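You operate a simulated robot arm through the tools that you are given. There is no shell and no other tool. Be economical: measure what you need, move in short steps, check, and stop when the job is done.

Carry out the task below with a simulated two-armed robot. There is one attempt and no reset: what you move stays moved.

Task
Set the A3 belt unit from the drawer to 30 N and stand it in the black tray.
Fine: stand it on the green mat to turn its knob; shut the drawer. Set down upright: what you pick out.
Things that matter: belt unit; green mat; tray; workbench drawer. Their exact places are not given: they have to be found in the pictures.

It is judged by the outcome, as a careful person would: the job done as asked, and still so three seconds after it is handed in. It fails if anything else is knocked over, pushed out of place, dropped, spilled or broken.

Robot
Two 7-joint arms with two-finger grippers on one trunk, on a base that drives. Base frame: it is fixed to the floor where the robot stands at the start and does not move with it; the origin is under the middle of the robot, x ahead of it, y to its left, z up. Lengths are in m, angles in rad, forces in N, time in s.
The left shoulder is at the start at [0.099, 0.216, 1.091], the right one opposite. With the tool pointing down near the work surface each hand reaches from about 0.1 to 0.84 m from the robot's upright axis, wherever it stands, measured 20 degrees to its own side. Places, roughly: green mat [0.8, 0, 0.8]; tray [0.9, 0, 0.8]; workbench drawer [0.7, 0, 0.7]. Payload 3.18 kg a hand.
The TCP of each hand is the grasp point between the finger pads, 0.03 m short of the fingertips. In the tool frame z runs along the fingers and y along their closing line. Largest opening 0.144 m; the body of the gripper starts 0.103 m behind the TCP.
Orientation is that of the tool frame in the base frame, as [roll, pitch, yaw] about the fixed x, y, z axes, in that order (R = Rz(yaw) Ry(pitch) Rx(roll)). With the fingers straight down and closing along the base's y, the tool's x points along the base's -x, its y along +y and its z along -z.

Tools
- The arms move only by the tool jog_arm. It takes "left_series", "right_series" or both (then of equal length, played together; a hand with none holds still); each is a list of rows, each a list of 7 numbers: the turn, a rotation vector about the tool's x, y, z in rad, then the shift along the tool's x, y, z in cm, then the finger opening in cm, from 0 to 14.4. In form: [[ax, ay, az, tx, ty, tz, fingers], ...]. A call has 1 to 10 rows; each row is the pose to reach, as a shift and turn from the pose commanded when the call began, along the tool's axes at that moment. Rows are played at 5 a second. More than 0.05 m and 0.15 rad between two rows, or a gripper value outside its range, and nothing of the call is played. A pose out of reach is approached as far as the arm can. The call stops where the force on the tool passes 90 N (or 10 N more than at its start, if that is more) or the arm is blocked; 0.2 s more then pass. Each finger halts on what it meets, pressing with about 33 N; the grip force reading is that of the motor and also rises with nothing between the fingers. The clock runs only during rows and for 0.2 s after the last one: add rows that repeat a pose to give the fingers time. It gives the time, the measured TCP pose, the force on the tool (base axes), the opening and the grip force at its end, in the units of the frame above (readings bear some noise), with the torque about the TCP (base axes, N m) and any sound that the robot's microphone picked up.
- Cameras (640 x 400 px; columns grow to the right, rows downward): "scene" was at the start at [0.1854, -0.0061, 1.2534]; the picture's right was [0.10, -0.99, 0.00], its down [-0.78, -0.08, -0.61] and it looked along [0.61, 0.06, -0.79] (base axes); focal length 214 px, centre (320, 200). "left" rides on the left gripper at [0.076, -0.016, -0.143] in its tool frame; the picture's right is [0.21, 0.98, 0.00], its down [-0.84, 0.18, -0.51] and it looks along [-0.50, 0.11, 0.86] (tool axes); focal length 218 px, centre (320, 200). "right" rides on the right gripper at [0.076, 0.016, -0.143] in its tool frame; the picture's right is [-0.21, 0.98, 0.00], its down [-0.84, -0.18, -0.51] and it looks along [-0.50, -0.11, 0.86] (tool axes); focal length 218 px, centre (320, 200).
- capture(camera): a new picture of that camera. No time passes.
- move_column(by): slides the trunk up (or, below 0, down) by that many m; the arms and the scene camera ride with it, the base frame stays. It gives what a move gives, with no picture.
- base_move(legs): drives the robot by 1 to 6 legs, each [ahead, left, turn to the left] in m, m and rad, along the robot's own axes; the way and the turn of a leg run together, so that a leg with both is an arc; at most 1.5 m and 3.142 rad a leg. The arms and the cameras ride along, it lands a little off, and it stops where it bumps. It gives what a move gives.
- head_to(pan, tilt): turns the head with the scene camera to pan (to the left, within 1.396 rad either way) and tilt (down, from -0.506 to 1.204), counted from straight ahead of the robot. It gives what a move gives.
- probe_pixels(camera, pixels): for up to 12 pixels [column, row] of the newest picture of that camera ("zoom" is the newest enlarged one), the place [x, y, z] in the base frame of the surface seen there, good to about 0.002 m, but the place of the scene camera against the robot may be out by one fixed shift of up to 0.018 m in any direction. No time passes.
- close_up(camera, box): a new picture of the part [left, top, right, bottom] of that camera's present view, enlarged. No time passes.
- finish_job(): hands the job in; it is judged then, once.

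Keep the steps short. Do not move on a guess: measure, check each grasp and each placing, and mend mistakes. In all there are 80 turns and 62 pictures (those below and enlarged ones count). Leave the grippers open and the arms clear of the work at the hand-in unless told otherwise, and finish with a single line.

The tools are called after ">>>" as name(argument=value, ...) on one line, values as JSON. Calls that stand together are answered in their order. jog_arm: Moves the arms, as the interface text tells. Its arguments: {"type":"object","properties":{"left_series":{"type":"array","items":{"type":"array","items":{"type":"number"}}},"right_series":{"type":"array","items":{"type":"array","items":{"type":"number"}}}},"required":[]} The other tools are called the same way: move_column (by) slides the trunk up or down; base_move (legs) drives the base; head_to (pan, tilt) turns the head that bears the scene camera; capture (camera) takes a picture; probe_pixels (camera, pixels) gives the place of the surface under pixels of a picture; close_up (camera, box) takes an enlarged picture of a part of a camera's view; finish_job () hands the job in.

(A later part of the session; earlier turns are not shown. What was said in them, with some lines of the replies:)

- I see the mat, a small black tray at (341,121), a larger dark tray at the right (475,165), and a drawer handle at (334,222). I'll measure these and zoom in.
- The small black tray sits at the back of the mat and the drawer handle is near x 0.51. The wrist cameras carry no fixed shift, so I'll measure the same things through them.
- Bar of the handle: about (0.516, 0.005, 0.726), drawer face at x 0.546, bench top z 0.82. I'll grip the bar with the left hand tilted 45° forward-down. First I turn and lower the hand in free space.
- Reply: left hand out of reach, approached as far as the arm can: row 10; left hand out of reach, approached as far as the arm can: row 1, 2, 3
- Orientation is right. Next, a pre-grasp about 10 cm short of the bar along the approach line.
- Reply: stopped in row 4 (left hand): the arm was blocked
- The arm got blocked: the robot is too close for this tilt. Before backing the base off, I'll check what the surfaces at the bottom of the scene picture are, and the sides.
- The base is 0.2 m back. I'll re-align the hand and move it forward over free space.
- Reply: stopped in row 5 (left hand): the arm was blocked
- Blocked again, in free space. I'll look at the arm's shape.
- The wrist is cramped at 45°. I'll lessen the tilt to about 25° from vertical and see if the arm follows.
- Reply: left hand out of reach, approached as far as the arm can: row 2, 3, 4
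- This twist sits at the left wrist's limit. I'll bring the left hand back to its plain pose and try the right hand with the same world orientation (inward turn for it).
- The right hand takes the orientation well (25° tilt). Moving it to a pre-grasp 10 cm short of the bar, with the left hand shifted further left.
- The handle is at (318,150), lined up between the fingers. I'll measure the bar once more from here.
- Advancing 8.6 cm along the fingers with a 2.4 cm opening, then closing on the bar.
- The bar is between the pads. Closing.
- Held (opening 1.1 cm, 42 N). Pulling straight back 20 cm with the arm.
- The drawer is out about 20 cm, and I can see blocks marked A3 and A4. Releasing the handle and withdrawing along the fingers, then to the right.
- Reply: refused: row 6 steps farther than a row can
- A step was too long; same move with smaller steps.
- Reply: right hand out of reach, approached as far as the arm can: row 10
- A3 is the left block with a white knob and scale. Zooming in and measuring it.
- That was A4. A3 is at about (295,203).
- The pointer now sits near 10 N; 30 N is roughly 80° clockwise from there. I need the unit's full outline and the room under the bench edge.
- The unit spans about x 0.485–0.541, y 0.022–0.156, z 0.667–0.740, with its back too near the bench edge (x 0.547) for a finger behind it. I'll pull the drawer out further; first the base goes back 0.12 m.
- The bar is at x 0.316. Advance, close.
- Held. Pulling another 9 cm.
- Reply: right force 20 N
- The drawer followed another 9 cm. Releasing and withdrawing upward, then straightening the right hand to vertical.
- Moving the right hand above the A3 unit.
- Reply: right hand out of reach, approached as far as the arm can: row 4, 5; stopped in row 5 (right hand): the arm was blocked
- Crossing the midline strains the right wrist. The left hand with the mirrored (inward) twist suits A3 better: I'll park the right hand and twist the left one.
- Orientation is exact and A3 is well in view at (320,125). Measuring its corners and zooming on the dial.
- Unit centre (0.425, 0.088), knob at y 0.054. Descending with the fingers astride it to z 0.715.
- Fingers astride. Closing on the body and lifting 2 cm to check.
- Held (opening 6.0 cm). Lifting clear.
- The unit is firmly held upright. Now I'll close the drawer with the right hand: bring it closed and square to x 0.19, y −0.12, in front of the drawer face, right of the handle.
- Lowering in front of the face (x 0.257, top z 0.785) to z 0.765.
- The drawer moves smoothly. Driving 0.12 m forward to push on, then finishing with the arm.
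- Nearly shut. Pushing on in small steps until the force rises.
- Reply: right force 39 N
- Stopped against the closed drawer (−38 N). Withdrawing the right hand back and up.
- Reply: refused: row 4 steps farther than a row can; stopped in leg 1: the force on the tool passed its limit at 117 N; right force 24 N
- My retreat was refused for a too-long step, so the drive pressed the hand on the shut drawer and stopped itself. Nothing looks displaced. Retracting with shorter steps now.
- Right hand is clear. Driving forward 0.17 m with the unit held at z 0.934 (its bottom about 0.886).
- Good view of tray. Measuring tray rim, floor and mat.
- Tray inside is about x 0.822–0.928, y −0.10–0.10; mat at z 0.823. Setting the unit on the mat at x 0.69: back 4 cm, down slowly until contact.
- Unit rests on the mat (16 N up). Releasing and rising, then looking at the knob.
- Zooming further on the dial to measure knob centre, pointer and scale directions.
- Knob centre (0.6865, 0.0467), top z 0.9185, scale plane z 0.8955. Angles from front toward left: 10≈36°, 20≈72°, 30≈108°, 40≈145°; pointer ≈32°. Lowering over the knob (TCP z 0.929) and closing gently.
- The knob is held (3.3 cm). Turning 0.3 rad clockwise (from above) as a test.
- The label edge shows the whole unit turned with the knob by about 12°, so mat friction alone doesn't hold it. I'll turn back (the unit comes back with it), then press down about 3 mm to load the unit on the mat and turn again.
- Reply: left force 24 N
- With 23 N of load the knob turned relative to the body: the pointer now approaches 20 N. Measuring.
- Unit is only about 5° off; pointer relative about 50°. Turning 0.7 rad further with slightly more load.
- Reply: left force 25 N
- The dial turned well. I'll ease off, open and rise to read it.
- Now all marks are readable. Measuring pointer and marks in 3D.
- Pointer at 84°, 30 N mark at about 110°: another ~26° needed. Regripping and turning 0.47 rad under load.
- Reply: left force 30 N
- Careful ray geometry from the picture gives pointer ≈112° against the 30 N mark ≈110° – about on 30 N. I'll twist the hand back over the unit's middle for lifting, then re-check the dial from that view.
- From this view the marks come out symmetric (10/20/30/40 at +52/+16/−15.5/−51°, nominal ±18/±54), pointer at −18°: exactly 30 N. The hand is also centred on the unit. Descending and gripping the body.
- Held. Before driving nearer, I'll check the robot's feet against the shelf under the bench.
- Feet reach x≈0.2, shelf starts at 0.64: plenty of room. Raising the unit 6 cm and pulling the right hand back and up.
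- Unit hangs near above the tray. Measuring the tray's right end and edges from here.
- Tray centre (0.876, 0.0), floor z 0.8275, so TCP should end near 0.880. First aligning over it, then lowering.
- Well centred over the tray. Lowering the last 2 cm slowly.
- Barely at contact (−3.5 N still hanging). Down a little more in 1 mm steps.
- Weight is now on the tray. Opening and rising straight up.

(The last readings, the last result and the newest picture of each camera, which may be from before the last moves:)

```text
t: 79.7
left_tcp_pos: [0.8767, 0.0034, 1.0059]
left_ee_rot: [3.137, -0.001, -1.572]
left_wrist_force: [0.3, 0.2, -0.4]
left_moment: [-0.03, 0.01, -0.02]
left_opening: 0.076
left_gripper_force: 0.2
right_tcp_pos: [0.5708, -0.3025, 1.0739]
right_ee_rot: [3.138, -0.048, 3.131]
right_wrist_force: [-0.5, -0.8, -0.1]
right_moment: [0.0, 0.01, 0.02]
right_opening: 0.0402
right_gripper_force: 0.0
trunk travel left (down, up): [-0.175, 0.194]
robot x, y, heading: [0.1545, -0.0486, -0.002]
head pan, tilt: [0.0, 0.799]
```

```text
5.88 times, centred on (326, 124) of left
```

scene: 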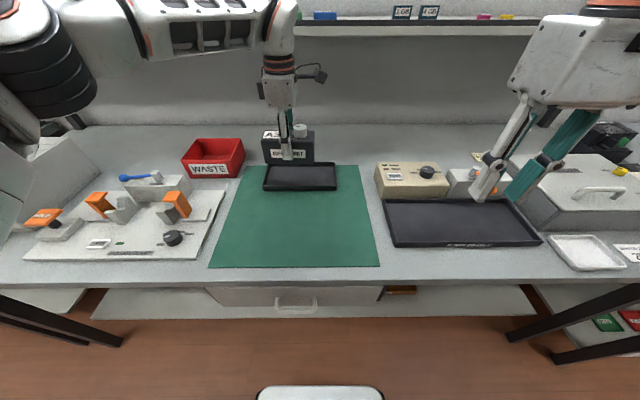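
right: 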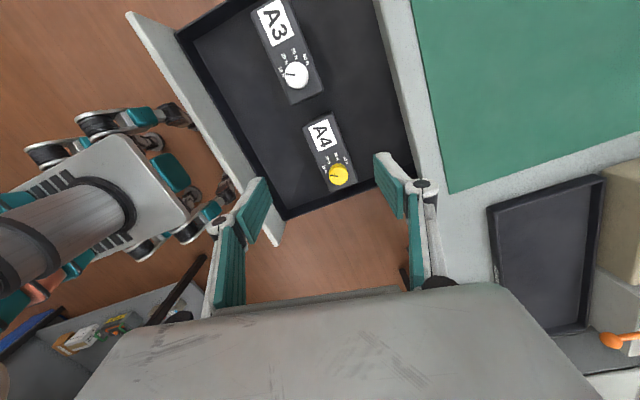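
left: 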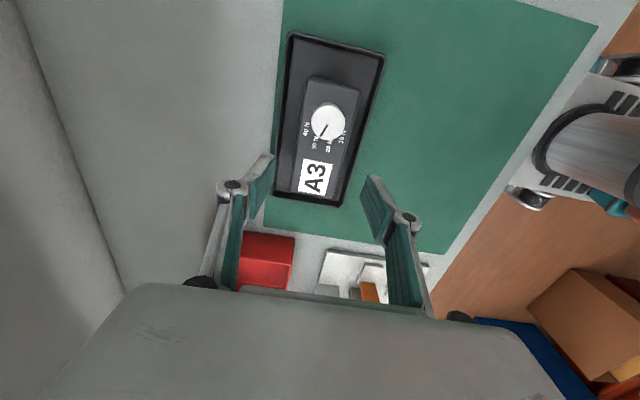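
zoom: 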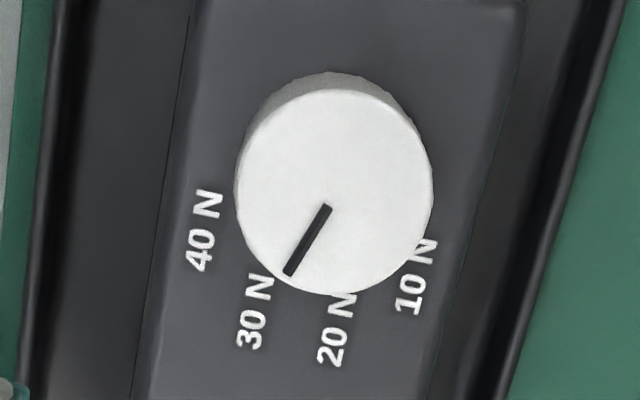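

Unit stands flat in the tray, pointer on 30 N. Backing the robot away and checking the whole bench and drawer.

>>> base_move(legs=[[-0.3, 0, 0]])

>>> jog_arm(left_series=[[0, 0, 0, -1, 0, 0, 10], [0, 0, 0, -3, 2, 0, 14], [0, 0, 0, -5, 4, 0, 14]], right_series=[[0, 0, 0, 0, 0, 0, 8], [0, 0, 0, 0, 0, 0, 12], [0, 0, 0, 0, 0, 0, 14]])

>>> capture(camera="scene")

>>> close_up(camera="scene", box=[220, 110, 420, 260])

```text
t: 81.7
left_tcp_pos: [0.578, 0.0102, 1.0073]
left_ee_rot: [3.139, 0.0, -1.565]
left_wrist_force: [0.1, -0.8, 0.1]
left_moment: [-0.01, -0.02, 0.0]
left_opening: 0.076
left_gripper_force: 0.1
right_tcp_pos: [0.274, -0.2995, 1.0735]
right_ee_rot: [3.138, -0.045, 3.141]
right_wrist_force: [-0.8, -0.4, 0.4]
right_moment: [0.04, 0.01, 0.0]
right_opening: 0.04
right_gripper_force: 0.1
trunk travel left (down, up): [-0.175, 0.194]
robot x, y, heading: [-0.1469, -0.0478, 0.001]
head pan, tilt: [0.0, 0.799]
```

```text
t: 82.5
left_tcp_pos: [0.5348, 0.0581, 1.0048]
left_ee_rot: [3.138, 0.0, -1.563]
left_wrist_force: [0.2, 0.4, -1.5]
left_moment: [0.01, 0.01, -0.01]
left_opening: 0.14
left_gripper_force: 0.1
right_tcp_pos: [0.2755, -0.2991, 1.0738]
right_ee_rot: [3.137, -0.045, 3.141]
right_wrist_force: [0.0, 0.2, 0.1]
right_moment: [-0.04, 0.0, -0.07]
right_opening: 0.1399
right_gripper_force: 0.2
trunk travel left (down, up): [-0.175, 0.194]
robot x, y, heading: [-0.144, -0.0489, 0.003]
head pan, tilt: [0.0, 0.799]
```

```text
14 pictures are left
```

scene: 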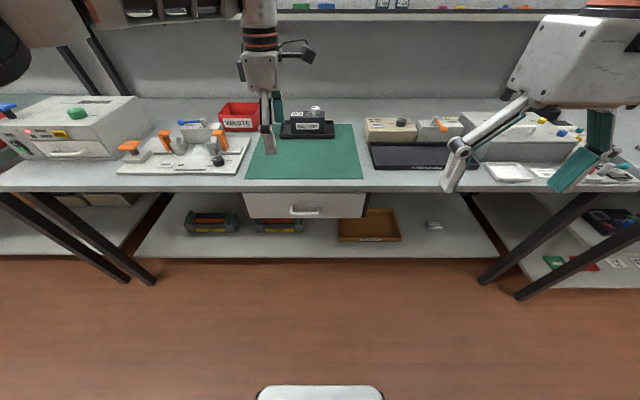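

```text
2.67 times, centred on (320, 185) of scene
```

zoom: 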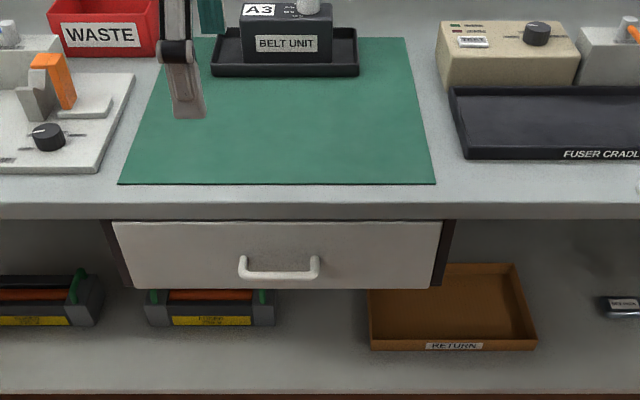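

The drawer looks shut; verifying its face position (it was x ≈ 0.538–0.546 when shut at the start).

>>> probe_pixels(camera="zoom", pixels=[[150, 250], [200, 245], [400, 250], [280, 276], [280, 210]])

```text
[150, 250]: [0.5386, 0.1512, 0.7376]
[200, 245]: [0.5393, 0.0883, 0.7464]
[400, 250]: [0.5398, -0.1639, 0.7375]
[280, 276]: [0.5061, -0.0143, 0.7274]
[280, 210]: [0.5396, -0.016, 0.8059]
```

The drawer face is back at its starting position, flush with the bench edge. The unit is upright in the tray, set to 30 N, and both grippers are open and clear of the work. Handing in.

>>> finish_job()

```text
The job is handed in.
```

The A3 belt unit is set to 30 N and stands upright in the black tray, and the drawer is shut.
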